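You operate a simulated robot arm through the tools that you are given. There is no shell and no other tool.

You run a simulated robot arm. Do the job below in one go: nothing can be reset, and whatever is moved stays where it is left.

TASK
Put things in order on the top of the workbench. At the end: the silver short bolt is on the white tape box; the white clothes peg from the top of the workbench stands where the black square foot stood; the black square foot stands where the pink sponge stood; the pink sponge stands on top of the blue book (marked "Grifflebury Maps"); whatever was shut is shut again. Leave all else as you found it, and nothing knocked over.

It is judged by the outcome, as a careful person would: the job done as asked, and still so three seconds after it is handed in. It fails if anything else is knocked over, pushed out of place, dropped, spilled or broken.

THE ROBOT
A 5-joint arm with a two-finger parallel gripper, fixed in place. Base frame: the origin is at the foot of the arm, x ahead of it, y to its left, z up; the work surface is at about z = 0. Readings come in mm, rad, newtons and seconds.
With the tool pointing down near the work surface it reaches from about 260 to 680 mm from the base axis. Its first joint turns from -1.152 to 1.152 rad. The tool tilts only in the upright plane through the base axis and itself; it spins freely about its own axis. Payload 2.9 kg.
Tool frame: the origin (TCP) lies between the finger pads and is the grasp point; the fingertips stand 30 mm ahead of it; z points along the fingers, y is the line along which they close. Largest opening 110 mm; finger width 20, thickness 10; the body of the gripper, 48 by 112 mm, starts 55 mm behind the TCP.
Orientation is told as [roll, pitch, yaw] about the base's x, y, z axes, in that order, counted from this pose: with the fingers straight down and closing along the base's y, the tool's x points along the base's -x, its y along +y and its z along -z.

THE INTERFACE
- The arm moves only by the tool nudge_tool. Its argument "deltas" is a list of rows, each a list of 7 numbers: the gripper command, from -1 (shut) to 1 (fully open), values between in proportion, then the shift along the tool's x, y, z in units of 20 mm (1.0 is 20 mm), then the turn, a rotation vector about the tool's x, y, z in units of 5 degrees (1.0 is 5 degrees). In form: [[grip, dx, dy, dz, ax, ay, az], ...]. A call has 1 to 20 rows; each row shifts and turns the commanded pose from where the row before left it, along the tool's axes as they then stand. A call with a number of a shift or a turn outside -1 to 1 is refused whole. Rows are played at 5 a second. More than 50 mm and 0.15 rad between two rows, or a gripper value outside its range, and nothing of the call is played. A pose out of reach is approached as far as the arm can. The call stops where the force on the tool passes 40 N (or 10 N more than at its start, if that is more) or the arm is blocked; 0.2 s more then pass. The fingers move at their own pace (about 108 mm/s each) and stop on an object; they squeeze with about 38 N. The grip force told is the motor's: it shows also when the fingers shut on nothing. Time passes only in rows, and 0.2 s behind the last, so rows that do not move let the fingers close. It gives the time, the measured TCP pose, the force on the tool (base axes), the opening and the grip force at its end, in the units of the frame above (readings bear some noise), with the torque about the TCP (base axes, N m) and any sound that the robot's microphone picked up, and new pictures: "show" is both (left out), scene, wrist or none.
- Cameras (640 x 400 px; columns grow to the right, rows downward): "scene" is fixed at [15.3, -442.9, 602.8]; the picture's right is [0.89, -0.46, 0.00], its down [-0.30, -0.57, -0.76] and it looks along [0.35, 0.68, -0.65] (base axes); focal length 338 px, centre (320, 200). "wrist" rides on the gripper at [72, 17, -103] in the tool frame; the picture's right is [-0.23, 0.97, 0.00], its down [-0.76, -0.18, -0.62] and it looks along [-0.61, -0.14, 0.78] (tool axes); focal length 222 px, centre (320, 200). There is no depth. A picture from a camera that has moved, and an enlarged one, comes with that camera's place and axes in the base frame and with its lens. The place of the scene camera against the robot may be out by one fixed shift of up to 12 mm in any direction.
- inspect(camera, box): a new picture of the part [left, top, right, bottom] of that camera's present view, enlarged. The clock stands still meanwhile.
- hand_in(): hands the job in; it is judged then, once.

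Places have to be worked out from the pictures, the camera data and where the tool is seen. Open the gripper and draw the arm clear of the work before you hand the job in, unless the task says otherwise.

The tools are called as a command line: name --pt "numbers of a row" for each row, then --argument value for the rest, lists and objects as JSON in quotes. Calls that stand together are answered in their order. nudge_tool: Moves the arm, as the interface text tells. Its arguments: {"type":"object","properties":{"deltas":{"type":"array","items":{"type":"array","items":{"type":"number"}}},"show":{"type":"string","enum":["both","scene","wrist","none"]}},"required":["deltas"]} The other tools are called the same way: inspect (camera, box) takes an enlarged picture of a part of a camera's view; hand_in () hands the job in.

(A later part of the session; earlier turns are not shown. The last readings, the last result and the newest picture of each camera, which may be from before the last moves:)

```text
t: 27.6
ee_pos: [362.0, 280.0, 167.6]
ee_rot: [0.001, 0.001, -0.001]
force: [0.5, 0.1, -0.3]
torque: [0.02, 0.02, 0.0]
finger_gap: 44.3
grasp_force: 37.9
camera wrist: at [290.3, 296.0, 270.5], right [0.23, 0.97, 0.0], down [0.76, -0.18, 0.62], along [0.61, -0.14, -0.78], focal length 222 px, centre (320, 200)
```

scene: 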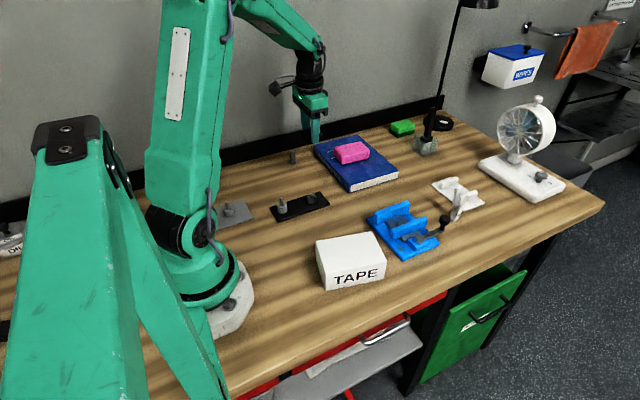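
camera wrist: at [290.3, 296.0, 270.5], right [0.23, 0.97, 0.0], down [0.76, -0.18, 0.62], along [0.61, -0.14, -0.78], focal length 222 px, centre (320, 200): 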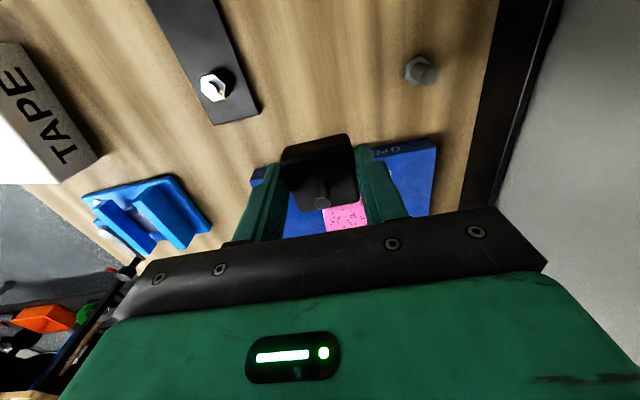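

The foot is held firmly at (362, 280, 168). I move on to (222, 345.5) and come down partway.

nudge_tool --pt "-1 0.881 0.408 0 0 0 0" --pt "-1 0.881 0.408 0 0 0 0" --pt "-1 0.881 0.408 0 0 0 0" --pt "-1 0.881 0.408 0 0 0 0" --pt "-1 0.881 0.408 0 0 0 0" --pt "-1 0.881 0.408 0 0 0 0" --pt "-1 0.881 0.408 0 0 0 0" --pt "-1 0.881 0.408 0 0 0 0" --pt "-1 0 0 1 0 0 0" --pt "-1 0 0 1 0 0 0" --pt "-1 0 0 1 0 0 0" --pt "-1 0 0 1 0 0 0" --pt "-1 0 0 1 0 0 0" --pt "-1 0 0 0 0 0 0"

inspect --camera "scene" --box '[180, 110, 340, 230]'

```text
t: 30.6
ee_pos: [223.2, 347.4, 65.6]
ee_rot: [0.001, -0.001, 0.0]
force: [-0.5, 0.4, -0.5]
torque: [0.05, 0.0, 0.0]
finger_gap: 44.0
grasp_force: 38.1
camera wrist: at [152.2, 363.8, 169.5], right [0.23, 0.97, 0.0], down [0.76, -0.18, 0.62], along [0.61, -0.14, -0.78], focal length 222 px, centre (320, 200)
```

scene: 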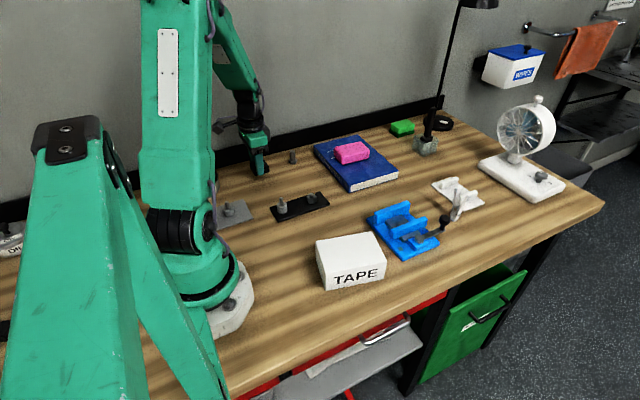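
wrist: 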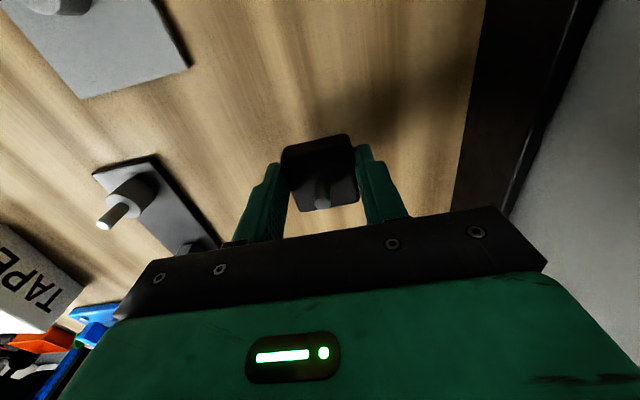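

```text
3.33 times, centred on (260, 170) of scene
camera zoom: at [15.3, -442.9, 602.8], right [0.89, -0.46, 0.0], down [-0.3, -0.57, -0.76], along [0.35, 0.68, -0.65], focal length 1127 px, centre (520, 300)
```

zoom: 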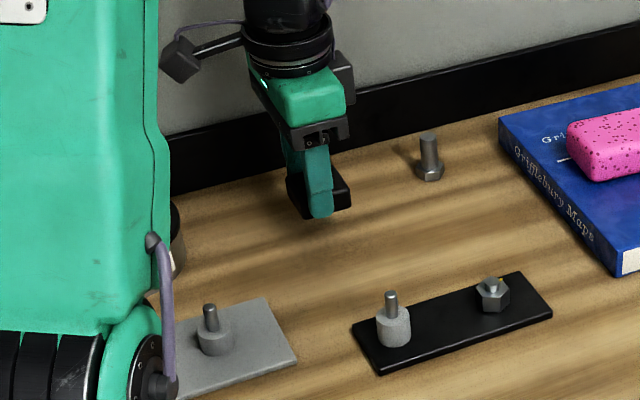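

The foot hangs about 29 mm above the sponge's former place. I lower it to just over the surface, then in small steps.

nudge_tool --pt "-1 0.05 -0.07 0.6 0 0 0" --pt "-1 0 0 0.6 0 0 0" --pt "-1 0 0 0 0 0 0" --pt "-1 0 0 0 0 0 0" --show "none"

```text
t: 31.6
ee_pos: [222.4, 345.2, 41.7]
ee_rot: [0.0, 0.001, 0.0]
force: [0.9, 0.0, 0.0]
torque: [-0.02, -0.03, 0.0]
finger_gap: 44.0
grasp_force: 37.7
```

nudge_tool --pt "-1 0 0 0.1 0 0 0" --pt "-1 0 0 0.05 0 0 0" --pt "-1 0 0 0 0 0 0" --show "none"

```text
t: 32.4
ee_pos: [221.4, 344.6, 38.9]
ee_rot: [0.0, 0.001, 0.001]
force: [0.2, 1.0, -0.4]
torque: [0.04, 0.0, -0.01]
finger_gap: 43.8
grasp_force: 38.4
```

No contact at 38.9 yet, so I go on by 1 mm steps.

nudge_tool --pt "-1 0 0 0.05 0 0 0" --pt "-1 0 0 0.05 0 0 0" --pt "-1 0 0 0 0 0 0" --show "none"

```text
t: 33.2
ee_pos: [222.2, 346.3, 37.9]
ee_rot: [0.0, 0.002, -0.001]
force: [-0.2, 0.1, -0.6]
torque: [0.02, 0.04, -0.01]
finger_gap: 44.0
grasp_force: 38.0
```

nudge_tool --pt "-1 0 0 0.04 0 0 0" --pt "-1 0 0 0.03 0 0 0" --pt "-1 0 0 0 0 0 0" --show "none"

```text
t: 34.0
ee_pos: [221.5, 345.1, 36.7]
ee_rot: [0.0, 0.001, -0.001]
force: [-2.0, -0.5, 2.9]
torque: [-0.02, 0.0, 0.0]
finger_gap: 44.1
grasp_force: 37.8
```

Contact at z=36.7 with about 3 N, so the foot stands on the bench. I open and rise.

nudge_tool --pt "0 0 0 0 0 0 0" --pt "0.3 0 0 0 0 0 0" --pt "0.3 0 0 0 0 0 0" --pt "0.3 0 0 -0.5 0 0 0" --pt "0.3 0 0 -1 0 0 0" --pt "0.3 0 0 -1 0 0 0" --pt "0.3 0 0 -1 0 0 0" --pt "0.3 0 0 -1 0 0 0" --pt "0.3 0 0 -1 0 0 0"

inspect --camera "wrist" --box '[240, 30, 440, 190]'

inspect --camera "scene" --box '[180, 110, 340, 230]'

```text
t: 36.0
ee_pos: [221.4, 345.6, 147.4]
ee_rot: [0.002, 0.001, -0.001]
force: [0.4, 0.1, -0.2]
torque: [0.0, 0.01, 0.0]
finger_gap: 71.3
grasp_force: 0.0
camera wrist: at [148.9, 362.2, 250.2], right [0.23, 0.97, 0.0], down [0.76, -0.18, 0.62], along [0.61, -0.14, -0.78], focal length 222 px, centre (320, 200)
```

scene: 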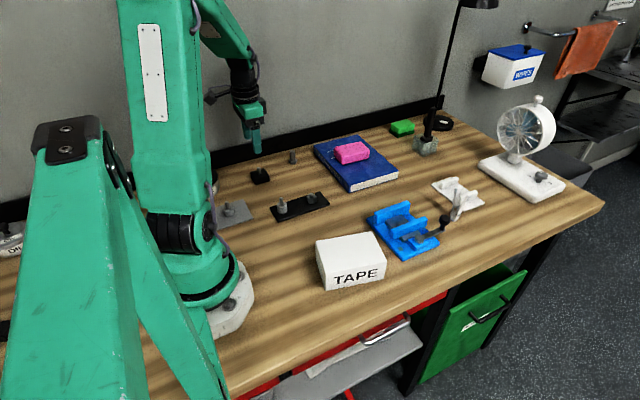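
wrist: 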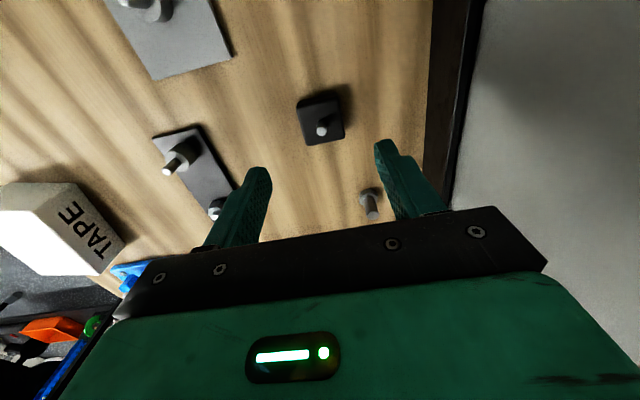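

```text
2.50 times, centred on (340, 110) of wrist
camera zoom: at [148.9, 362.2, 250.2], right [0.23, 0.97, 0.0], down [0.76, -0.18, 0.62], along [0.61, -0.14, -0.78], focal length 555 px, centre (270, 425)
```

zoom: 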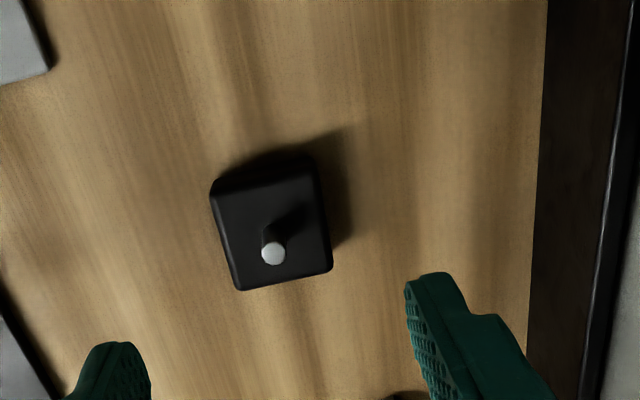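

```text
3.33 times, centred on (260, 170) of scene
camera zoom: at [15.3, -442.9, 602.8], right [0.89, -0.46, 0.0], down [-0.3, -0.57, -0.76], along [0.35, 0.68, -0.65], focal length 1127 px, centre (520, 300)
```

zoom: 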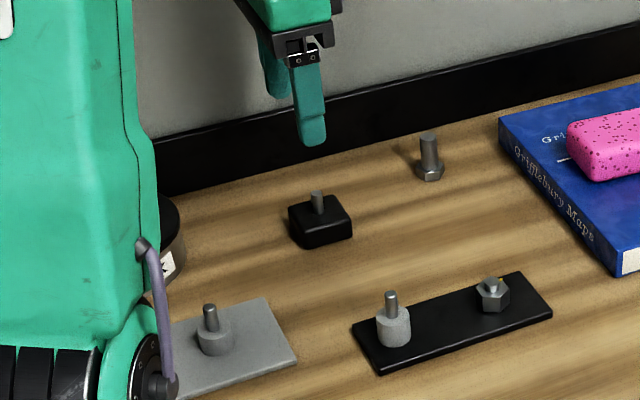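

The foot stands at about (227, 345.5), where the sponge was. The bolt is nearby at about (347, 385), about 50 mm tall and head down; I move over it.

nudge_tool --pt "0.3 -0.893 0.282 0 0 0 0" --pt "0.3 -0.893 0.282 0 0 0 0" --pt "0.3 -0.893 0.282 0 0 0 0" --pt "0.3 -0.893 0.282 0 0 0 0" --pt "0.3 -0.893 0.282 0 0 0 0" --pt "0.3 -0.893 0.282 0 0 0 0" --pt "0.3 -0.893 0.282 0 0 0 0" --pt "0.3 0 0 0 0 0 0"

inspect --camera "wrist" --box '[240, 40, 440, 200]'

inspect --camera "scene" --box '[240, 110, 340, 180]'

```text
t: 37.8
ee_pos: [346.9, 384.4, 147.2]
ee_rot: [0.0, -0.001, -0.001]
force: [-0.2, -0.4, 0.5]
torque: [0.0, -0.01, -0.01]
finger_gap: 71.5
grasp_force: 0.1
camera wrist: at [276.1, 401.2, 250.9], right [0.23, 0.97, 0.0], down [0.76, -0.18, 0.62], along [0.61, -0.14, -0.78], focal length 222 px, centre (320, 200)
```

scene: 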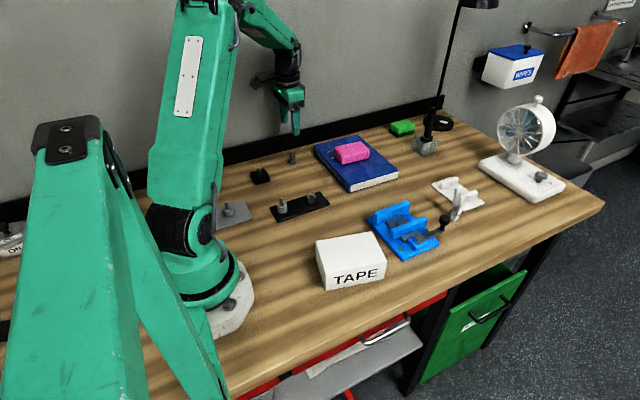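
wrist: 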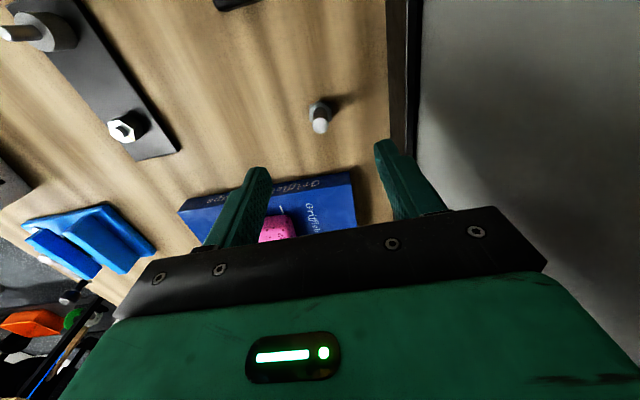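

```text
2.50 times, centred on (340, 120) of wrist
camera zoom: at [276.1, 401.2, 250.9], right [0.23, 0.97, 0.0], down [0.76, -0.18, 0.62], along [0.61, -0.14, -0.78], focal length 555 px, centre (270, 400)
```

zoom: 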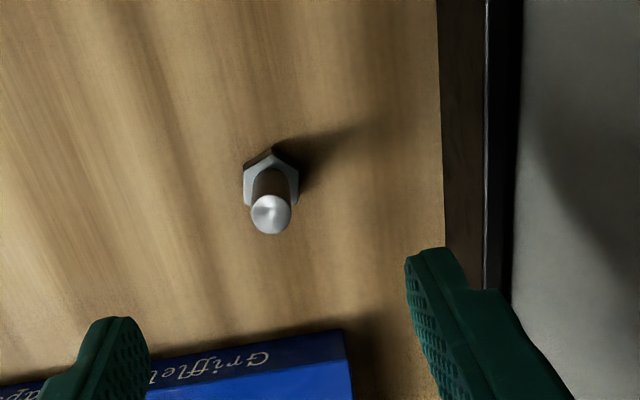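

```text
5.71 times, centred on (290, 145) of scene
camera zoom: at [15.3, -442.9, 602.8], right [0.89, -0.46, 0.0], down [-0.3, -0.57, -0.76], along [0.35, 0.68, -0.65], focal length 1932 px, centre (491, 514)
```

zoom: 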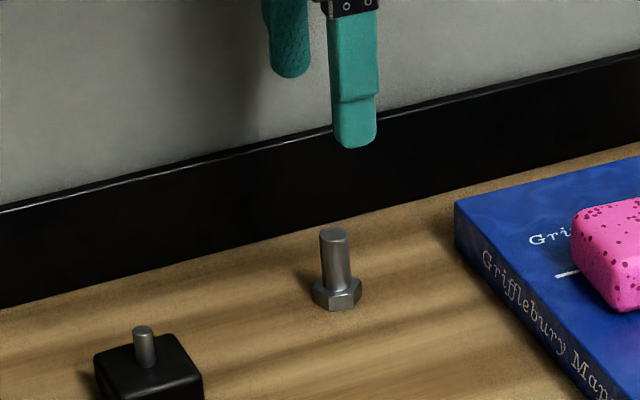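

The bolt stands at about (347.8, 384.8), 50 mm high with a ~15 mm shank above the head. I descend so that the tips stay just above the hex head (TCP z≈48) and close on the shank.

nudge_tool --pt "0.3 -0.04 0.02 1 0 0 0" --pt "0.3 0 0 1 0 0 0" --pt "0.3 0 0 1 0 0 0" --pt "0.3 0 0 1 0 0 0" --pt "0.3 0 0 0.7 0 0 0" --pt "0.3 0 0 0.2 0 0 0" --pt "0.3 0 0 0 0 0 0"

inspect --camera "wrist" --box '[240, 60, 440, 220]'

inspect --camera "scene" --box '[250, 120, 330, 180]'

```text
t: 39.4
ee_pos: [349.6, 385.1, 47.7]
ee_rot: [-0.001, 0.001, 0.001]
force: [-0.4, 1.0, 0.3]
torque: [0.01, -0.04, 0.03]
finger_gap: 71.5
grasp_force: 0.1
camera wrist: at [276.7, 401.5, 151.5], right [0.23, 0.97, 0.0], down [0.76, -0.18, 0.62], along [0.61, -0.14, -0.78], focal length 222 px, centre (320, 200)
```

scene: 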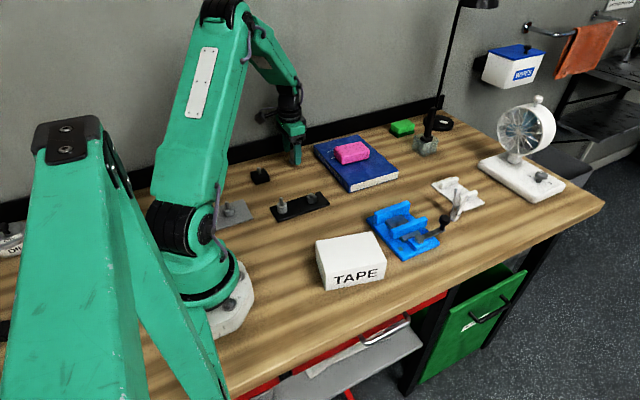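
wrist: 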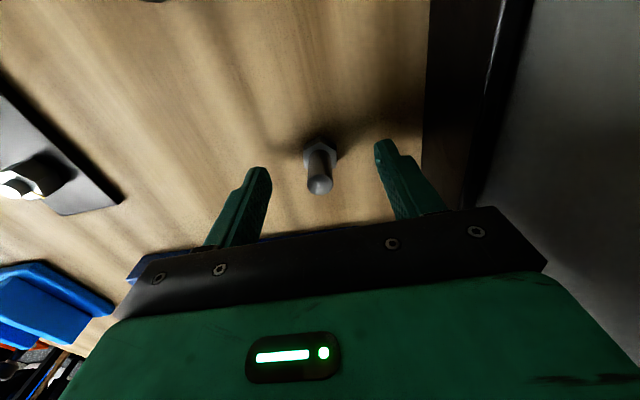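

```text
2.50 times, centred on (340, 140) of wrist
camera zoom: at [276.7, 401.5, 151.5], right [0.23, 0.97, 0.0], down [0.76, -0.18, 0.62], along [0.61, -0.14, -0.78], focal length 555 px, centre (270, 350)
```

zoom: 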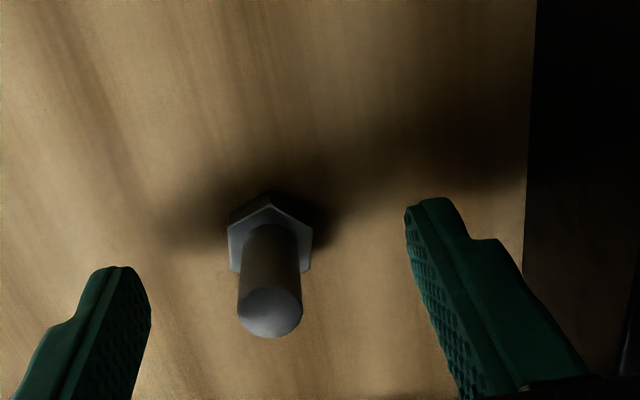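

```text
6.67 times, centred on (290, 150) of scene
camera zoom: at [15.3, -442.9, 602.8], right [0.89, -0.46, 0.0], down [-0.3, -0.57, -0.76], along [0.35, 0.68, -0.65], focal length 2254 px, centre (520, 533)
```

zoom: 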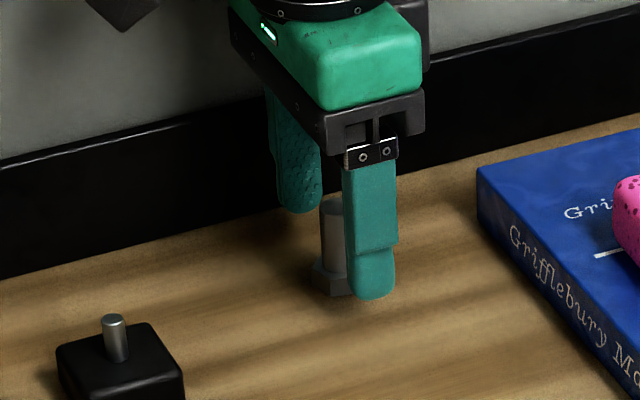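

The shank lies centred between the fingers. I close on it.

nudge_tool --pt "0 0 0 0 0 0 0" --pt "-0.3 0 0 0 0 0 0" --pt "-0.6 0 0 0 0 0 0" --pt "-1 0 0 0 0 0 0" --pt "-1 0 0 0 0 0 0" --pt "-1 0 0 0 0 0 0"

inspect --camera "wrist" --box '[240, 60, 440, 220]'

```text
t: 40.8
ee_pos: [349.3, 384.8, 48.4]
ee_rot: [0.0, -0.001, -0.001]
force: [1.1, 0.4, 0.0]
torque: [0.03, 0.0, 0.0]
finger_gap: 14.2
grasp_force: 37.7
camera wrist: at [276.7, 401.6, 151.7], right [0.23, 0.97, 0.0], down [0.76, -0.18, 0.62], along [0.61, -0.14, -0.78], focal length 222 px, centre (320, 200)
```

scene: 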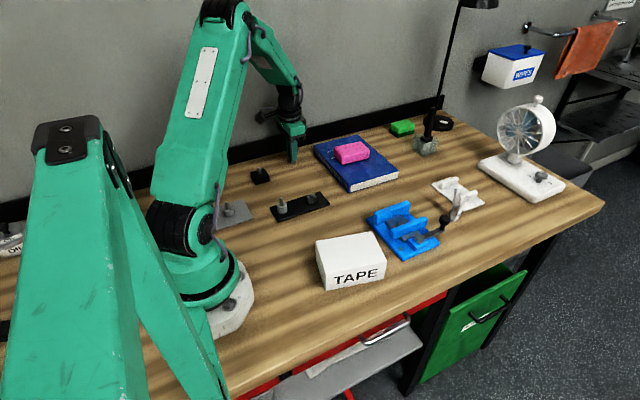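
wrist: 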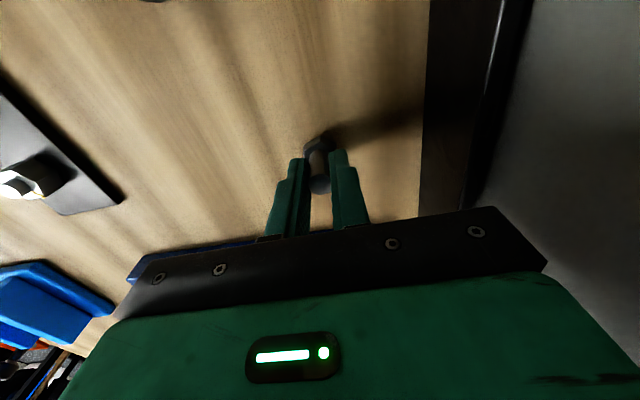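

```text
2.50 times, centred on (340, 140) of wrist
camera zoom: at [276.7, 401.6, 151.7], right [0.23, 0.97, 0.0], down [0.76, -0.18, 0.62], along [0.61, -0.14, -0.78], focal length 555 px, centre (270, 350)
```

zoom: 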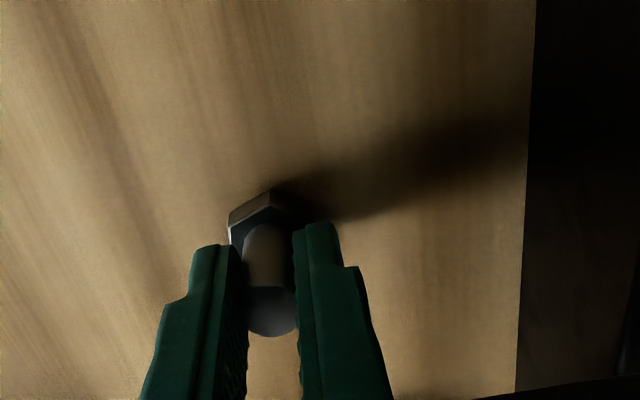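

The shank is gripped (14.2 mm). I lift the bolt well up and carry it toward the tape box, stopping short to look.

nudge_tool --pt "-1 0 0 -0.5 0 0 0" --pt "-1 0 0 -1 0 0 0" --pt "-1 0 0 -1 0 0 0" --pt "-1 0 0 -1 0 0 0" --pt "-1 0 0 -1 0 0 0" --pt "-1 0 0 -1 0 0 0" --pt "-1 0 0 -1 0 0 0" --pt "-1 0.15 -0.98 0 0 0 0" --pt "-1 0.15 -0.98 0 0 0 0" --pt "-1 0.15 -0.98 0 0 0 0" --pt "-1 0.15 -0.98 0 0 0 0" --pt "-1 0.15 -0.98 0 0 0 0" --pt "-1 0.15 -0.98 0 0 0 0" --pt "-1 0.15 -0.98 0 0 0 0" --pt "-1 0.15 -0.98 0 0 0 0" --pt "-1 0.15 -0.98 0 0 0 0" --pt "-1 0.15 -0.98 0 0 0 0" --pt "-1 0.15 -0.98 0 0 0 0" --pt "-1 0.15 -0.98 0 0 0 0"

inspect --camera "scene" --box '[240, 120, 420, 300]'

```text
t: 44.8
ee_pos: [311.3, 152.6, 180.5]
ee_rot: [0.0, 0.002, 0.0]
force: [0.0, 0.4, -0.8]
torque: [0.01, -0.01, 0.01]
finger_gap: 14.6
grasp_force: 37.6
camera wrist: at [240.1, 168.4, 283.6], right [0.23, 0.97, 0.0], down [0.76, -0.18, 0.62], along [0.61, -0.14, -0.78], focal length 222 px, centre (320, 200)
```

scene: 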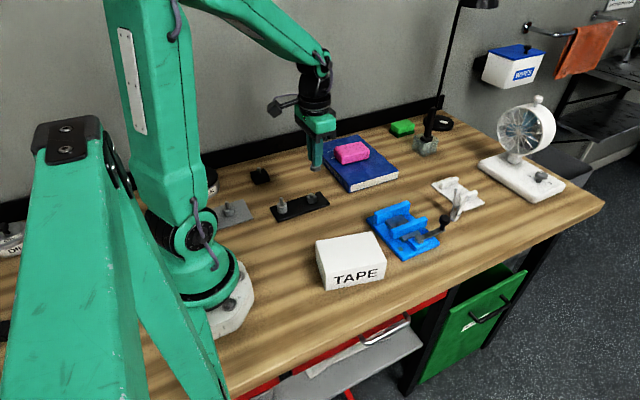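
wrist: 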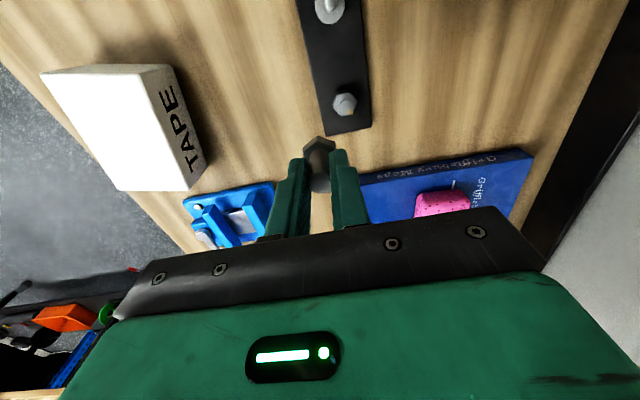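

```text
2.22 times, centred on (330, 210) of scene
camera zoom: at [15.3, -442.9, 602.8], right [0.89, -0.46, 0.0], down [-0.3, -0.57, -0.76], along [0.35, 0.68, -0.65], focal length 751 px, centre (298, 178)
```

zoom: 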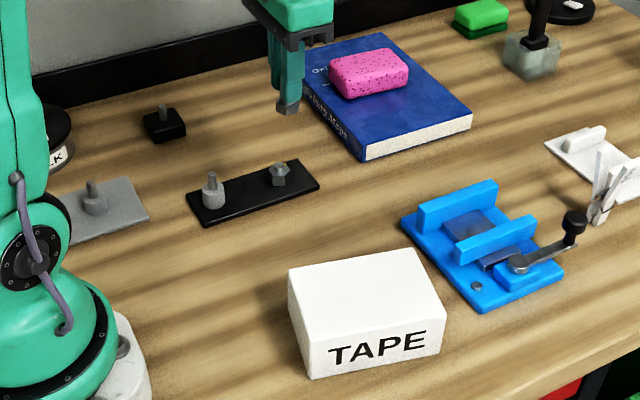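

From both cameras the tape box top lies at z≈58 with its centre near (289, -55). I carry the bolt over to (292, -54) at the present height.

nudge_tool --pt "-1 0.091 -0.934 0 0 0 0" --pt "-1 0.091 -0.934 0 0 0 0" --pt "-1 0.091 -0.934 0 0 0 0" --pt "-1 0.091 -0.934 0 0 0 0" --pt "-1 0.091 -0.934 0 0 0 0" --pt "-1 0.091 -0.934 0 0 0 0" --pt "-1 0.091 -0.934 0 0 0 0" --pt "-1 0.091 -0.934 0 0 0 0" --pt "-1 0.091 -0.934 0 0 0 0" --pt "-1 0.091 -0.934 0 0 0 0" --pt "-1 0.091 -0.934 0 0 0 0" --pt "-1 0 0 1 0 0 0" --pt "-1 0 0 1 0 0 0" --pt "-1 0 0 0 0 0 0"

inspect --camera "scene" --box '[280, 160, 440, 300]'

inspect --camera "wrist" --box '[220, 40, 420, 240]'

```text
t: 47.8
ee_pos: [291.6, -54.9, 138.9]
ee_rot: [0.0, 0.0, 0.0]
force: [0.1, -0.2, -0.5]
torque: [0.0, 0.0, 0.01]
finger_gap: 14.3
grasp_force: 37.8
camera wrist: at [220.5, -38.7, 242.6], right [0.23, 0.97, 0.0], down [0.76, -0.18, 0.62], along [0.61, -0.14, -0.78], focal length 222 px, centre (320, 200)
```

scene: 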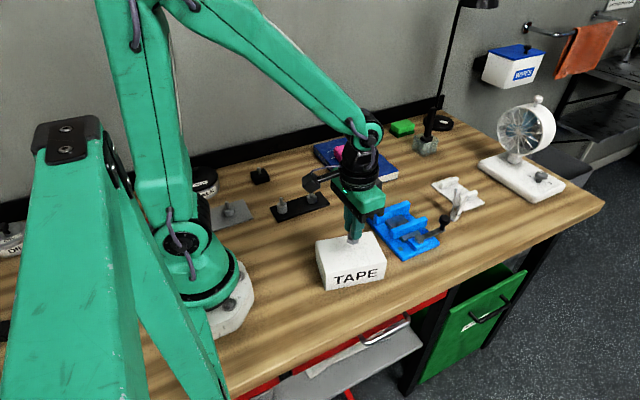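
wrist: 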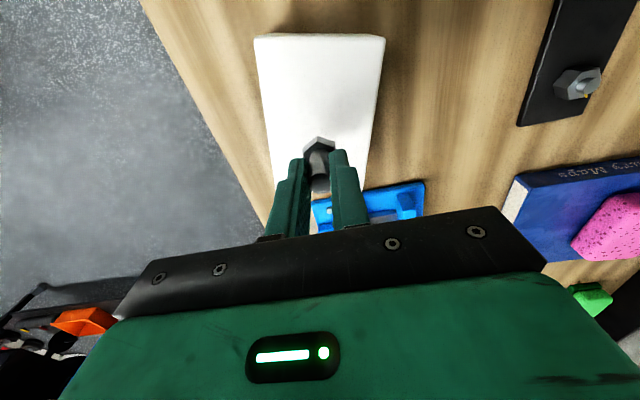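

```text
2.86 times, centred on (360, 230) of scene
camera zoom: at [15.3, -442.9, 602.8], right [0.89, -0.46, 0.0], down [-0.3, -0.57, -0.76], along [0.35, 0.68, -0.65], focal length 966 px, centre (206, 114)
```

zoom: 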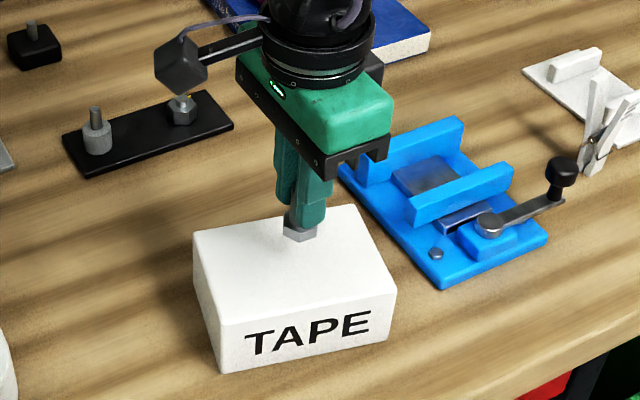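

```text
2.00 times, centred on (320, 140) of wrist
camera zoom: at [220.5, -38.7, 242.6], right [0.23, 0.97, 0.0], down [0.76, -0.18, 0.62], along [0.61, -0.14, -0.78], focal length 444 px, centre (320, 320)
```

zoom: 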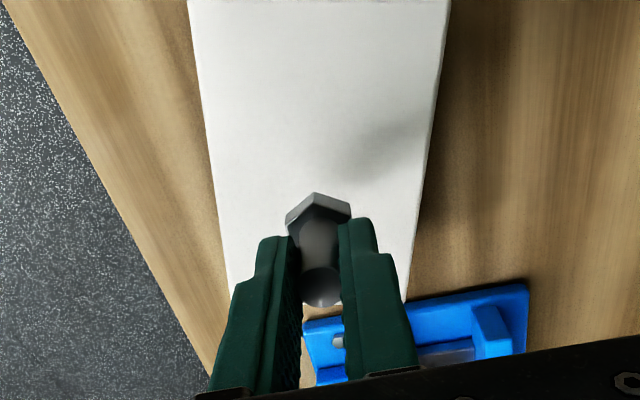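

The bolt hangs over the box's top, about 30 mm up. I lower it most of the way and then feel for contact.

nudge_tool --pt "-1 0 0 0.6 0 0 0" --pt "-1 0 0 0.5 0 0 0" --pt "-1 0 0 0.2 0 0 0" --pt "-1 0 0 0 0 0 0" --show "none"

inspect --camera "scene" --box '[310, 200, 400, 300]'

```text
t: 48.8
ee_pos: [293.0, -56.1, 113.0]
ee_rot: [0.001, -0.002, -0.002]
force: [0.1, -0.3, -0.9]
torque: [0.0, -0.01, -0.01]
finger_gap: 14.4
grasp_force: 38.6
```

```text
4.00 times, centred on (355, 250) of scene
camera zoom: at [15.3, -442.9, 602.8], right [0.89, -0.46, 0.0], down [-0.3, -0.57, -0.76], along [0.35, 0.68, -0.65], focal length 1352 px, centre (180, 0)
```

zoom: 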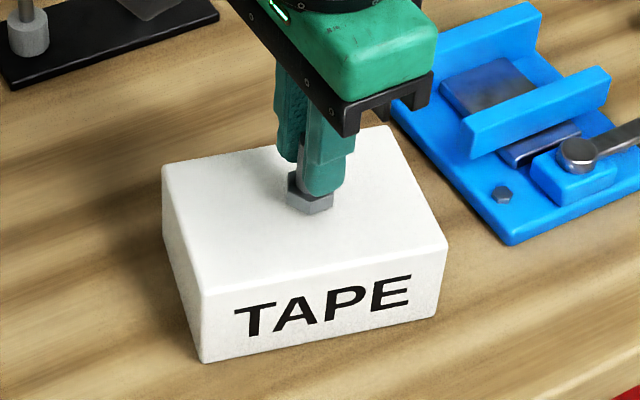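

No contact yet at z=113; the bolt is a few mm above the top. Stepping down by 1–2 mm.

nudge_tool --pt "-1 0 0 0.08 0 0 0" --pt "-1 0 0 0.07 0 0 0" --pt "-1 0 0 0 0 0 0" --show "none"

```text
t: 49.6
ee_pos: [292.8, -55.6, 109.6]
ee_rot: [0.0, 0.0, 0.001]
force: [-0.3, 0.5, -0.4]
torque: [-0.03, 0.01, 0.02]
finger_gap: 14.4
grasp_force: 38.1
```

nudge_tool --pt "-1 0 0 0.05 0 0 0" --pt "-1 0 0 0.05 0 0 0" --pt "-1 0 0 0 0 0 0" --show "none"

```text
t: 50.4
ee_pos: [294.0, -55.3, 109.6]
ee_rot: [-0.001, -0.004, -0.001]
force: [-4.6, -6.1, 28.3]
torque: [-0.24, 0.22, -0.07]
finger_gap: 14.2
grasp_force: 37.9
```

Contact with the box top at z≈109 (28 N). I back off slightly and read the force before letting go.

nudge_tool --pt "-1 0 0 -0.035 0 0 0" --pt "-1 0 0 0 0 0 0" --show "none"

```text
t: 51.0
ee_pos: [293.5, -54.9, 109.2]
ee_rot: [-0.001, -0.003, -0.001]
force: [5.7, -3.8, 15.3]
torque: [-0.17, -0.29, 0.01]
finger_gap: 14.2
grasp_force: 38.2
```

nudge_tool --pt "-1 0 0 -0.03 0 0 0" --pt "-1 0 0 0 0 0 0" --show "none"

```text
t: 51.6
ee_pos: [293.5, -55.5, 109.4]
ee_rot: [0.002, -0.003, 0.0]
force: [7.0, 1.1, 15.2]
torque: [0.04, -0.37, 0.0]
finger_gap: 14.4
grasp_force: 38.1
```

nudge_tool --pt "-1 0 0 -0.03 0 0 0" --pt "-1 0 0 0 0 0 0" --show "none"

```text
t: 52.2
ee_pos: [292.0, -57.0, 109.8]
ee_rot: [-0.001, 0.001, -0.001]
force: [2.6, 3.5, 15.6]
torque: [0.18, -0.27, 0.0]
finger_gap: 14.5
grasp_force: 37.7
```

The load stays light and steady; the bolt stands on the box. I open slowly and check before rising.

nudge_tool --pt "-0.7 0 0 0 0 0 0" --pt "-0.6 0 0 0 0 0 0" --pt "-0.4 0 0 0 0 0 0" --pt "-0.2 0 0 0 0 0 0" --pt "-0.2 0 0 0 0 0 0"

inspect --camera "scene" --box '[310, 200, 400, 300]'

inspect --camera "wrist" --box '[220, 80, 420, 240]'

```text
t: 53.4
ee_pos: [292.1, -57.4, 109.8]
ee_rot: [-0.002, 0.001, -0.002]
force: [0.5, -0.3, -0.2]
torque: [0.0, 0.02, -0.02]
finger_gap: 43.9
grasp_force: 0.1
camera wrist: at [220.5, -40.0, 212.3], right [0.23, 0.97, 0.0], down [0.76, -0.18, 0.62], along [0.61, -0.14, -0.78], focal length 222 px, centre (320, 200)
```

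scene: 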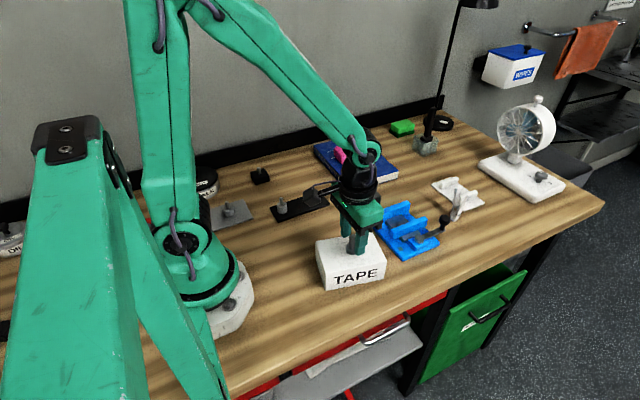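
wrist: 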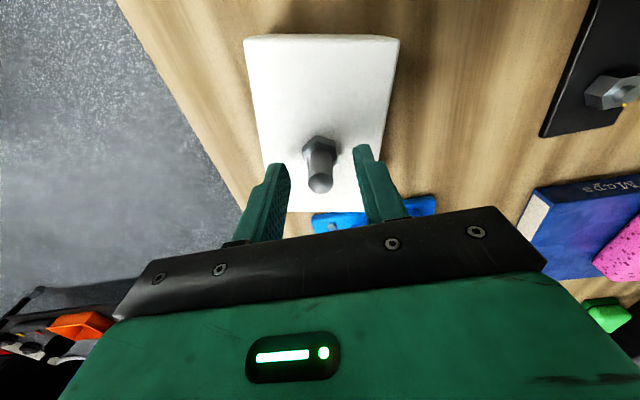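

```text
4.00 times, centred on (355, 250) of scene
camera zoom: at [15.3, -442.9, 602.8], right [0.89, -0.46, 0.0], down [-0.3, -0.57, -0.76], along [0.35, 0.68, -0.65], focal length 1352 px, centre (180, 0)
```

zoom: 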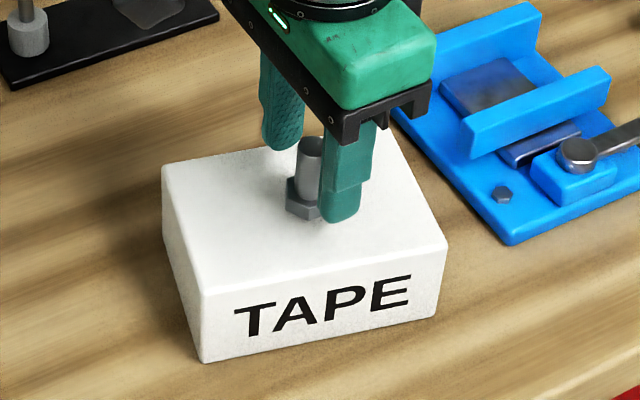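

```text
2.50 times, centred on (320, 160) of wrist
camera zoom: at [220.5, -40.0, 212.3], right [0.23, 0.97, 0.0], down [0.76, -0.18, 0.62], along [0.61, -0.14, -0.78], focal length 555 px, centre (320, 300)
```

zoom: 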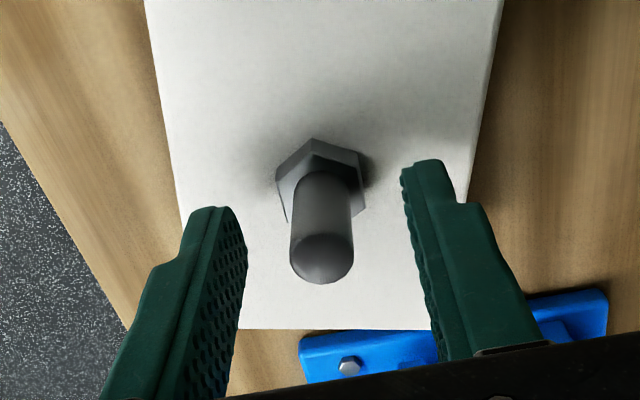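

The bolt stands upright on the box, which has not shifted. I rise clear and go to look at the clothes peg.

nudge_tool --pt "-0.2 0 0 -0.5 0 0 0" --pt "-0.2 0 0 -1 0 0 0" --pt "-0.2 0 0 -1 0 0 0" --pt "-0.2 0 0 -1 0 0 0" --pt "-0.2 0 0 -1 0 0 0" --pt "-0.2 0 0 -1 0 0 0" --pt "0 -0.95 0.05 0 0 0 0" --pt "0 -0.95 0.05 0 0 0 0" --pt "0 -0.95 0.05 0 0 0 0" --pt "0 -0.95 0.05 0 0 0 0" --pt "0 -0.95 0.05 0 0 0 0" --pt "0 -0.95 0.05 0 0 0 0" --pt "0 -0.95 0.05 0 0 0 0" --pt "0 -0.95 0.05 0 0 0 0" --pt "0 -0.95 0.05 0 0 0 0" --pt "0 -0.95 0.05 0 0 0 0" --pt "0 -0.95 0.05 0 0 0 0" --pt "0 -0.95 0.05 0 0 0 0" --pt "0 -0.95 0.05 0 0 0 0"

inspect --camera "wrist" --box '[200, 40, 440, 240]'

inspect --camera "scene" --box '[420, 170, 500, 230]'

inspect --camera "scene" --box '[310, 200, 400, 300]'

```text
t: 57.4
ee_pos: [540.8, -43.3, 220.4]
ee_rot: [0.001, 0.0, 0.001]
force: [0.2, 0.2, -0.1]
torque: [-0.01, -0.02, 0.02]
finger_gap: 54.9
grasp_force: 0.0
camera wrist: at [468.5, -26.0, 322.5], right [0.23, 0.97, 0.0], down [0.76, -0.18, 0.62], along [0.61, -0.14, -0.78], focal length 222 px, centre (320, 200)
```

scene: 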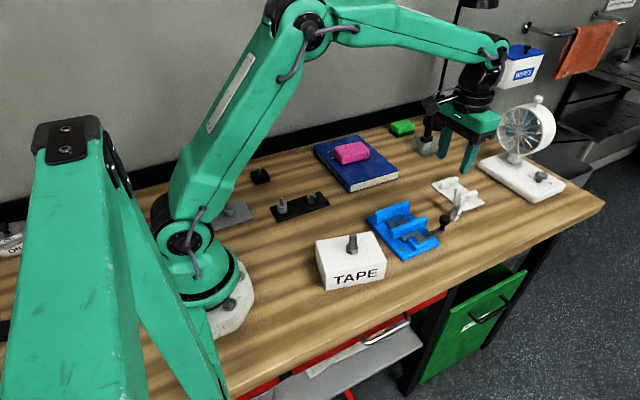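
wrist: 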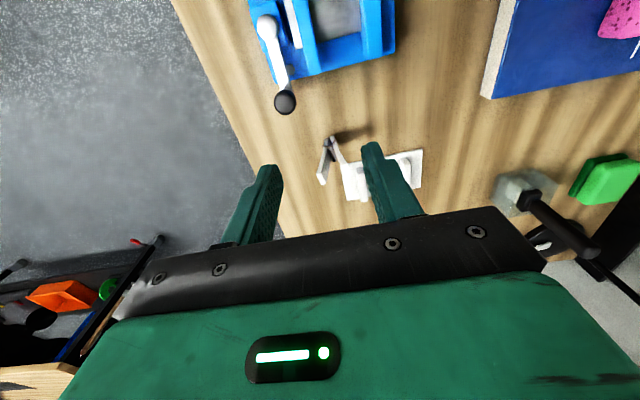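

```text
2.00 times, centred on (320, 140) of wrist
camera zoom: at [468.5, -26.0, 322.5], right [0.23, 0.97, 0.0], down [0.76, -0.18, 0.62], along [0.61, -0.14, -0.78], focal length 444 px, centre (320, 320)
```

zoom: 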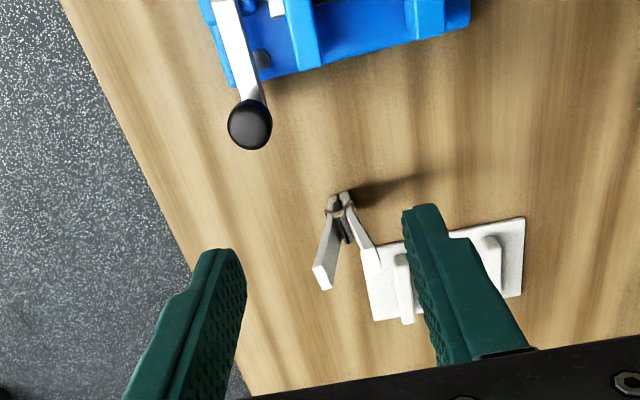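

```text
6.67 times, centred on (460, 200) of scene
camera zoom: at [15.3, -442.9, 602.8], right [0.89, -0.46, 0.0], down [-0.3, -0.57, -0.76], along [0.35, 0.68, -0.65], focal length 2254 px, centre (-613, 200)
```

zoom: 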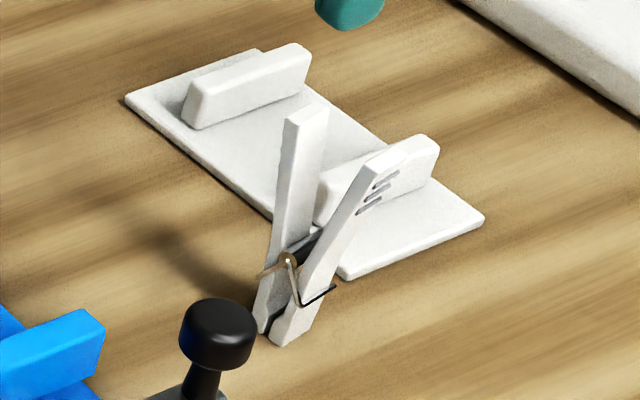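

```text
4.00 times, centred on (355, 250) of scene
camera zoom: at [15.3, -442.9, 602.8], right [0.89, -0.46, 0.0], down [-0.3, -0.57, -0.76], along [0.35, 0.68, -0.65], focal length 1352 px, centre (180, 0)
```

zoom: 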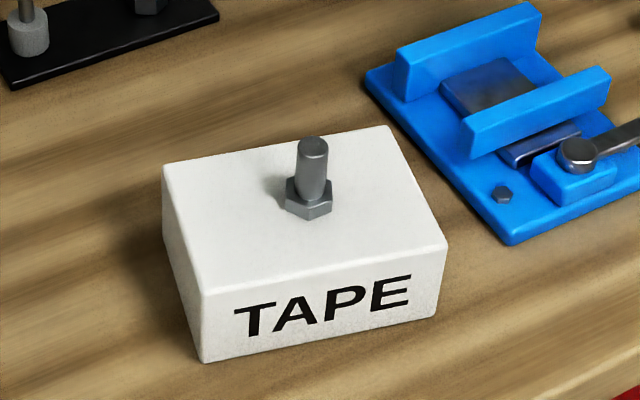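

The bolt is fine. The peg stands jaws down near (611, -44), about 97 mm tall, its arms spreading roughly along y, turned some 20°. I come lower, still short of it, for a better look at its orientation.

nudge_tool --pt "0 0 0 1 0 0 0" --pt "0 0 0 1 0 0 0" --pt "0 0 0 1 0 0 0" --pt "0 0 0 0 0 0 0" --show "wrist"

inspect --camera "wrist" --box '[260, 100, 400, 240]'

```text
t: 58.4
ee_pos: [541.5, -42.1, 159.2]
ee_rot: [-0.001, 0.0, -0.002]
force: [0.1, 0.6, 0.6]
torque: [0.02, 0.02, 0.01]
finger_gap: 54.8
grasp_force: 0.1
camera wrist: at [468.6, -25.3, 262.1], right [0.23, 0.97, 0.0], down [0.76, -0.18, 0.62], along [0.61, -0.14, -0.78], focal length 222 px, centre (320, 200)
```

wrist: 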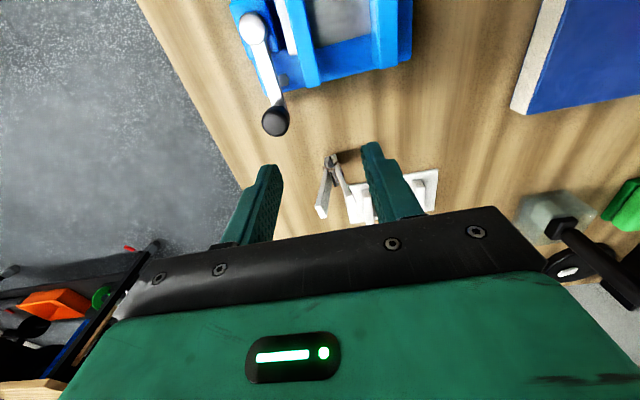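

```text
2.86 times, centred on (330, 170) of wrist
camera zoom: at [468.6, -25.3, 262.1], right [0.23, 0.97, 0.0], down [0.76, -0.18, 0.62], along [0.61, -0.14, -0.78], focal length 635 px, centre (291, 286)
```

zoom: 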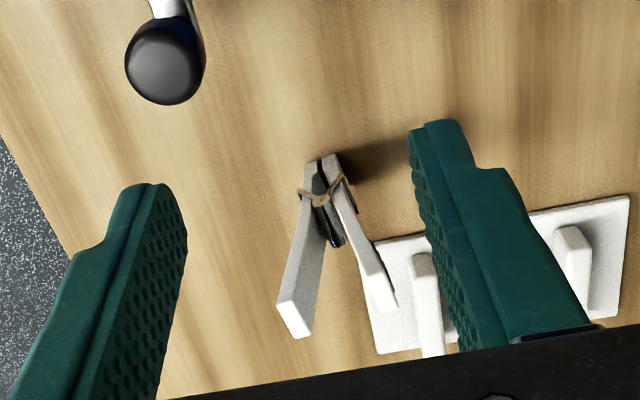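

I zoom further in on the peg, both from the wrist and from the scene camera, to pin down its orientation.

inspect --camera "wrist" --box '[305, 145, 365, 225]'

inspect --camera "scene" --box '[440, 178, 490, 228]'

```text
5.00 times, centred on (335, 185) of wrist
camera zoom: at [468.6, -25.3, 262.1], right [0.23, 0.97, 0.0], down [0.76, -0.18, 0.62], along [0.61, -0.14, -0.78], focal length 1111 px, centre (245, 275)
```

zoom: 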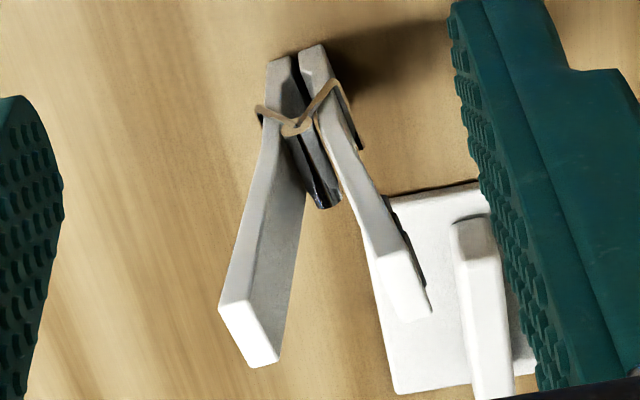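

```text
8.00 times, centred on (465, 203) of scene
camera zoom: at [15.3, -442.9, 602.8], right [0.89, -0.46, 0.0], down [-0.3, -0.57, -0.76], along [0.35, 0.68, -0.65], focal length 2704 px, centre (-840, 176)
```

zoom: 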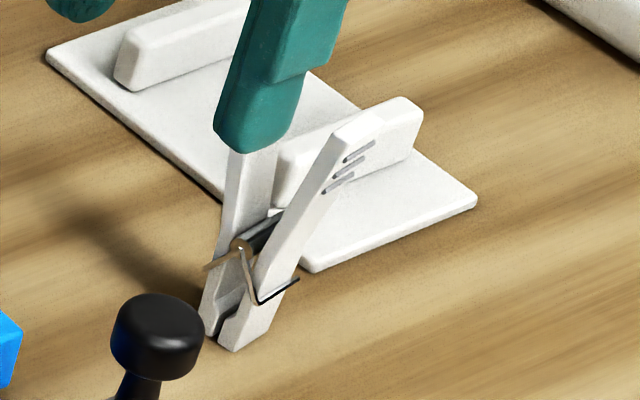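

The peg's centre is at about (611, -42.5), its width (16 mm) facing along a line about 10° off the x axis, with the spring near z≈40. I turn the gripper by -80° so that it will close on the flat sides, and move above the peg, keeping the tips at z≈129.

nudge_tool --pt "0 0 0 0 0 0 1" --pt "0 0 0 0 0 0 1" --pt "0 0 0 0 0 0 1" --pt "0 0 0 0 0 0 1" --pt "0 0 0 0 0 0 1" --pt "0 0 0 0 0 0 1" --pt "0 0 0 0 0 0 1" --pt "0 0 0 0 0 0 1" --pt "0 0 0 0 0 0 1" --pt "0 0 0 0 0 0 1" --pt "0 0 0 0 0 0 1" --pt "0 0 0 0 0 0 1" --pt "0 0 0 0 0 0 1" --pt "0 0 0 0 0 0 1" --pt "0 0 0 0 0 0 1" --pt "0 0 0 0 0 0 1" --pt "0 -0.158 0.86 0 0 0 0" --pt "0 -0.158 0.86 0 0 0 0" --pt "0 -0.158 0.86 0 0 0 0" --pt "0 -0.158 0.86 0 0 0 0"

inspect --camera "wrist" --box '[240, 80, 400, 220]'

inspect --camera "scene" --box '[410, 120, 510, 240]'

```text
t: 62.6
ee_pos: [609.3, -43.1, 157.4]
ee_rot: [0.0, 0.001, -1.396]
force: [0.8, 0.5, -0.2]
torque: [0.02, 0.03, -0.01]
finger_gap: 55.5
grasp_force: 0.0
camera wrist: at [612.9, 30.4, 261.3], right [1.0, -0.06, 0.0], down [-0.04, -0.78, 0.62], along [-0.04, -0.62, -0.78], focal length 222 px, centre (320, 200)
```

scene: 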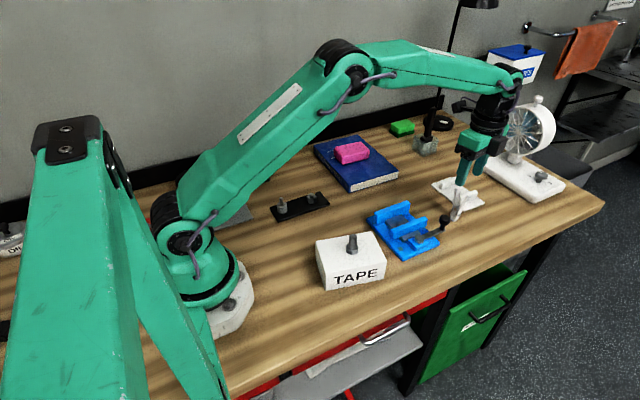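
wrist: 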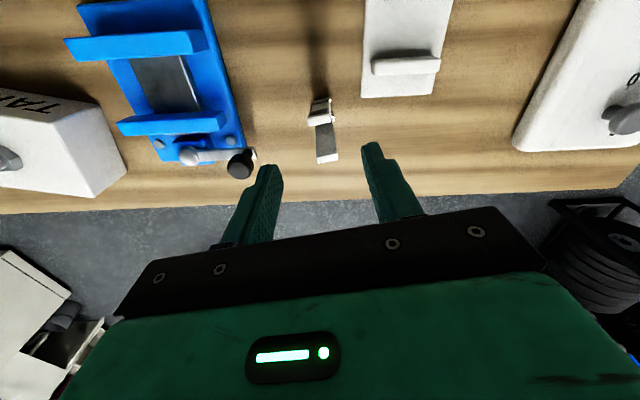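

```text
2.86 times, centred on (320, 150) of wrist
camera zoom: at [612.9, 30.4, 261.3], right [1.0, -0.06, 0.0], down [-0.04, -0.78, 0.62], along [-0.04, -0.62, -0.78], focal length 635 px, centre (320, 343)
```

zoom: 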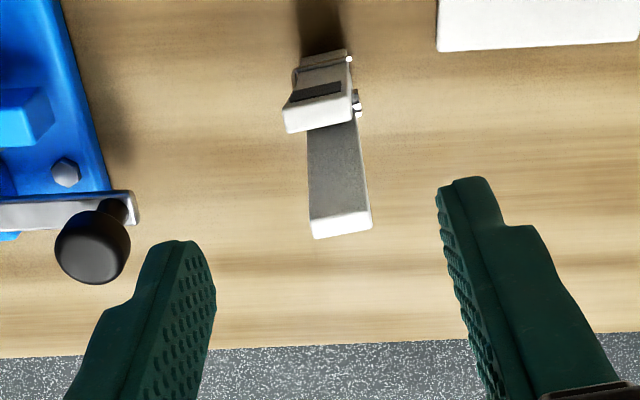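

```text
3.33 times, centred on (460, 180) of scene
camera zoom: at [15.3, -442.9, 602.8], right [0.89, -0.46, 0.0], down [-0.3, -0.57, -0.76], along [0.35, 0.68, -0.65], focal length 1127 px, centre (-147, 267)
```

zoom: 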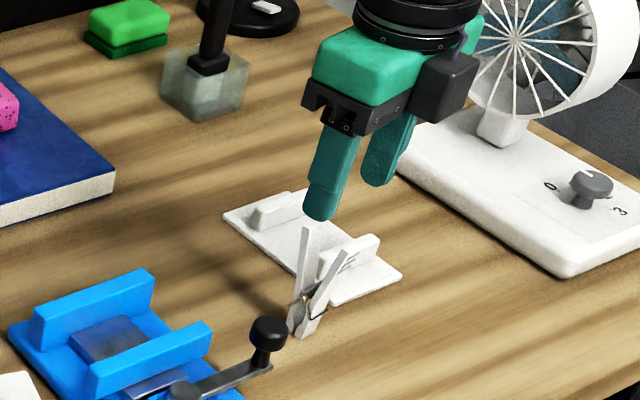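

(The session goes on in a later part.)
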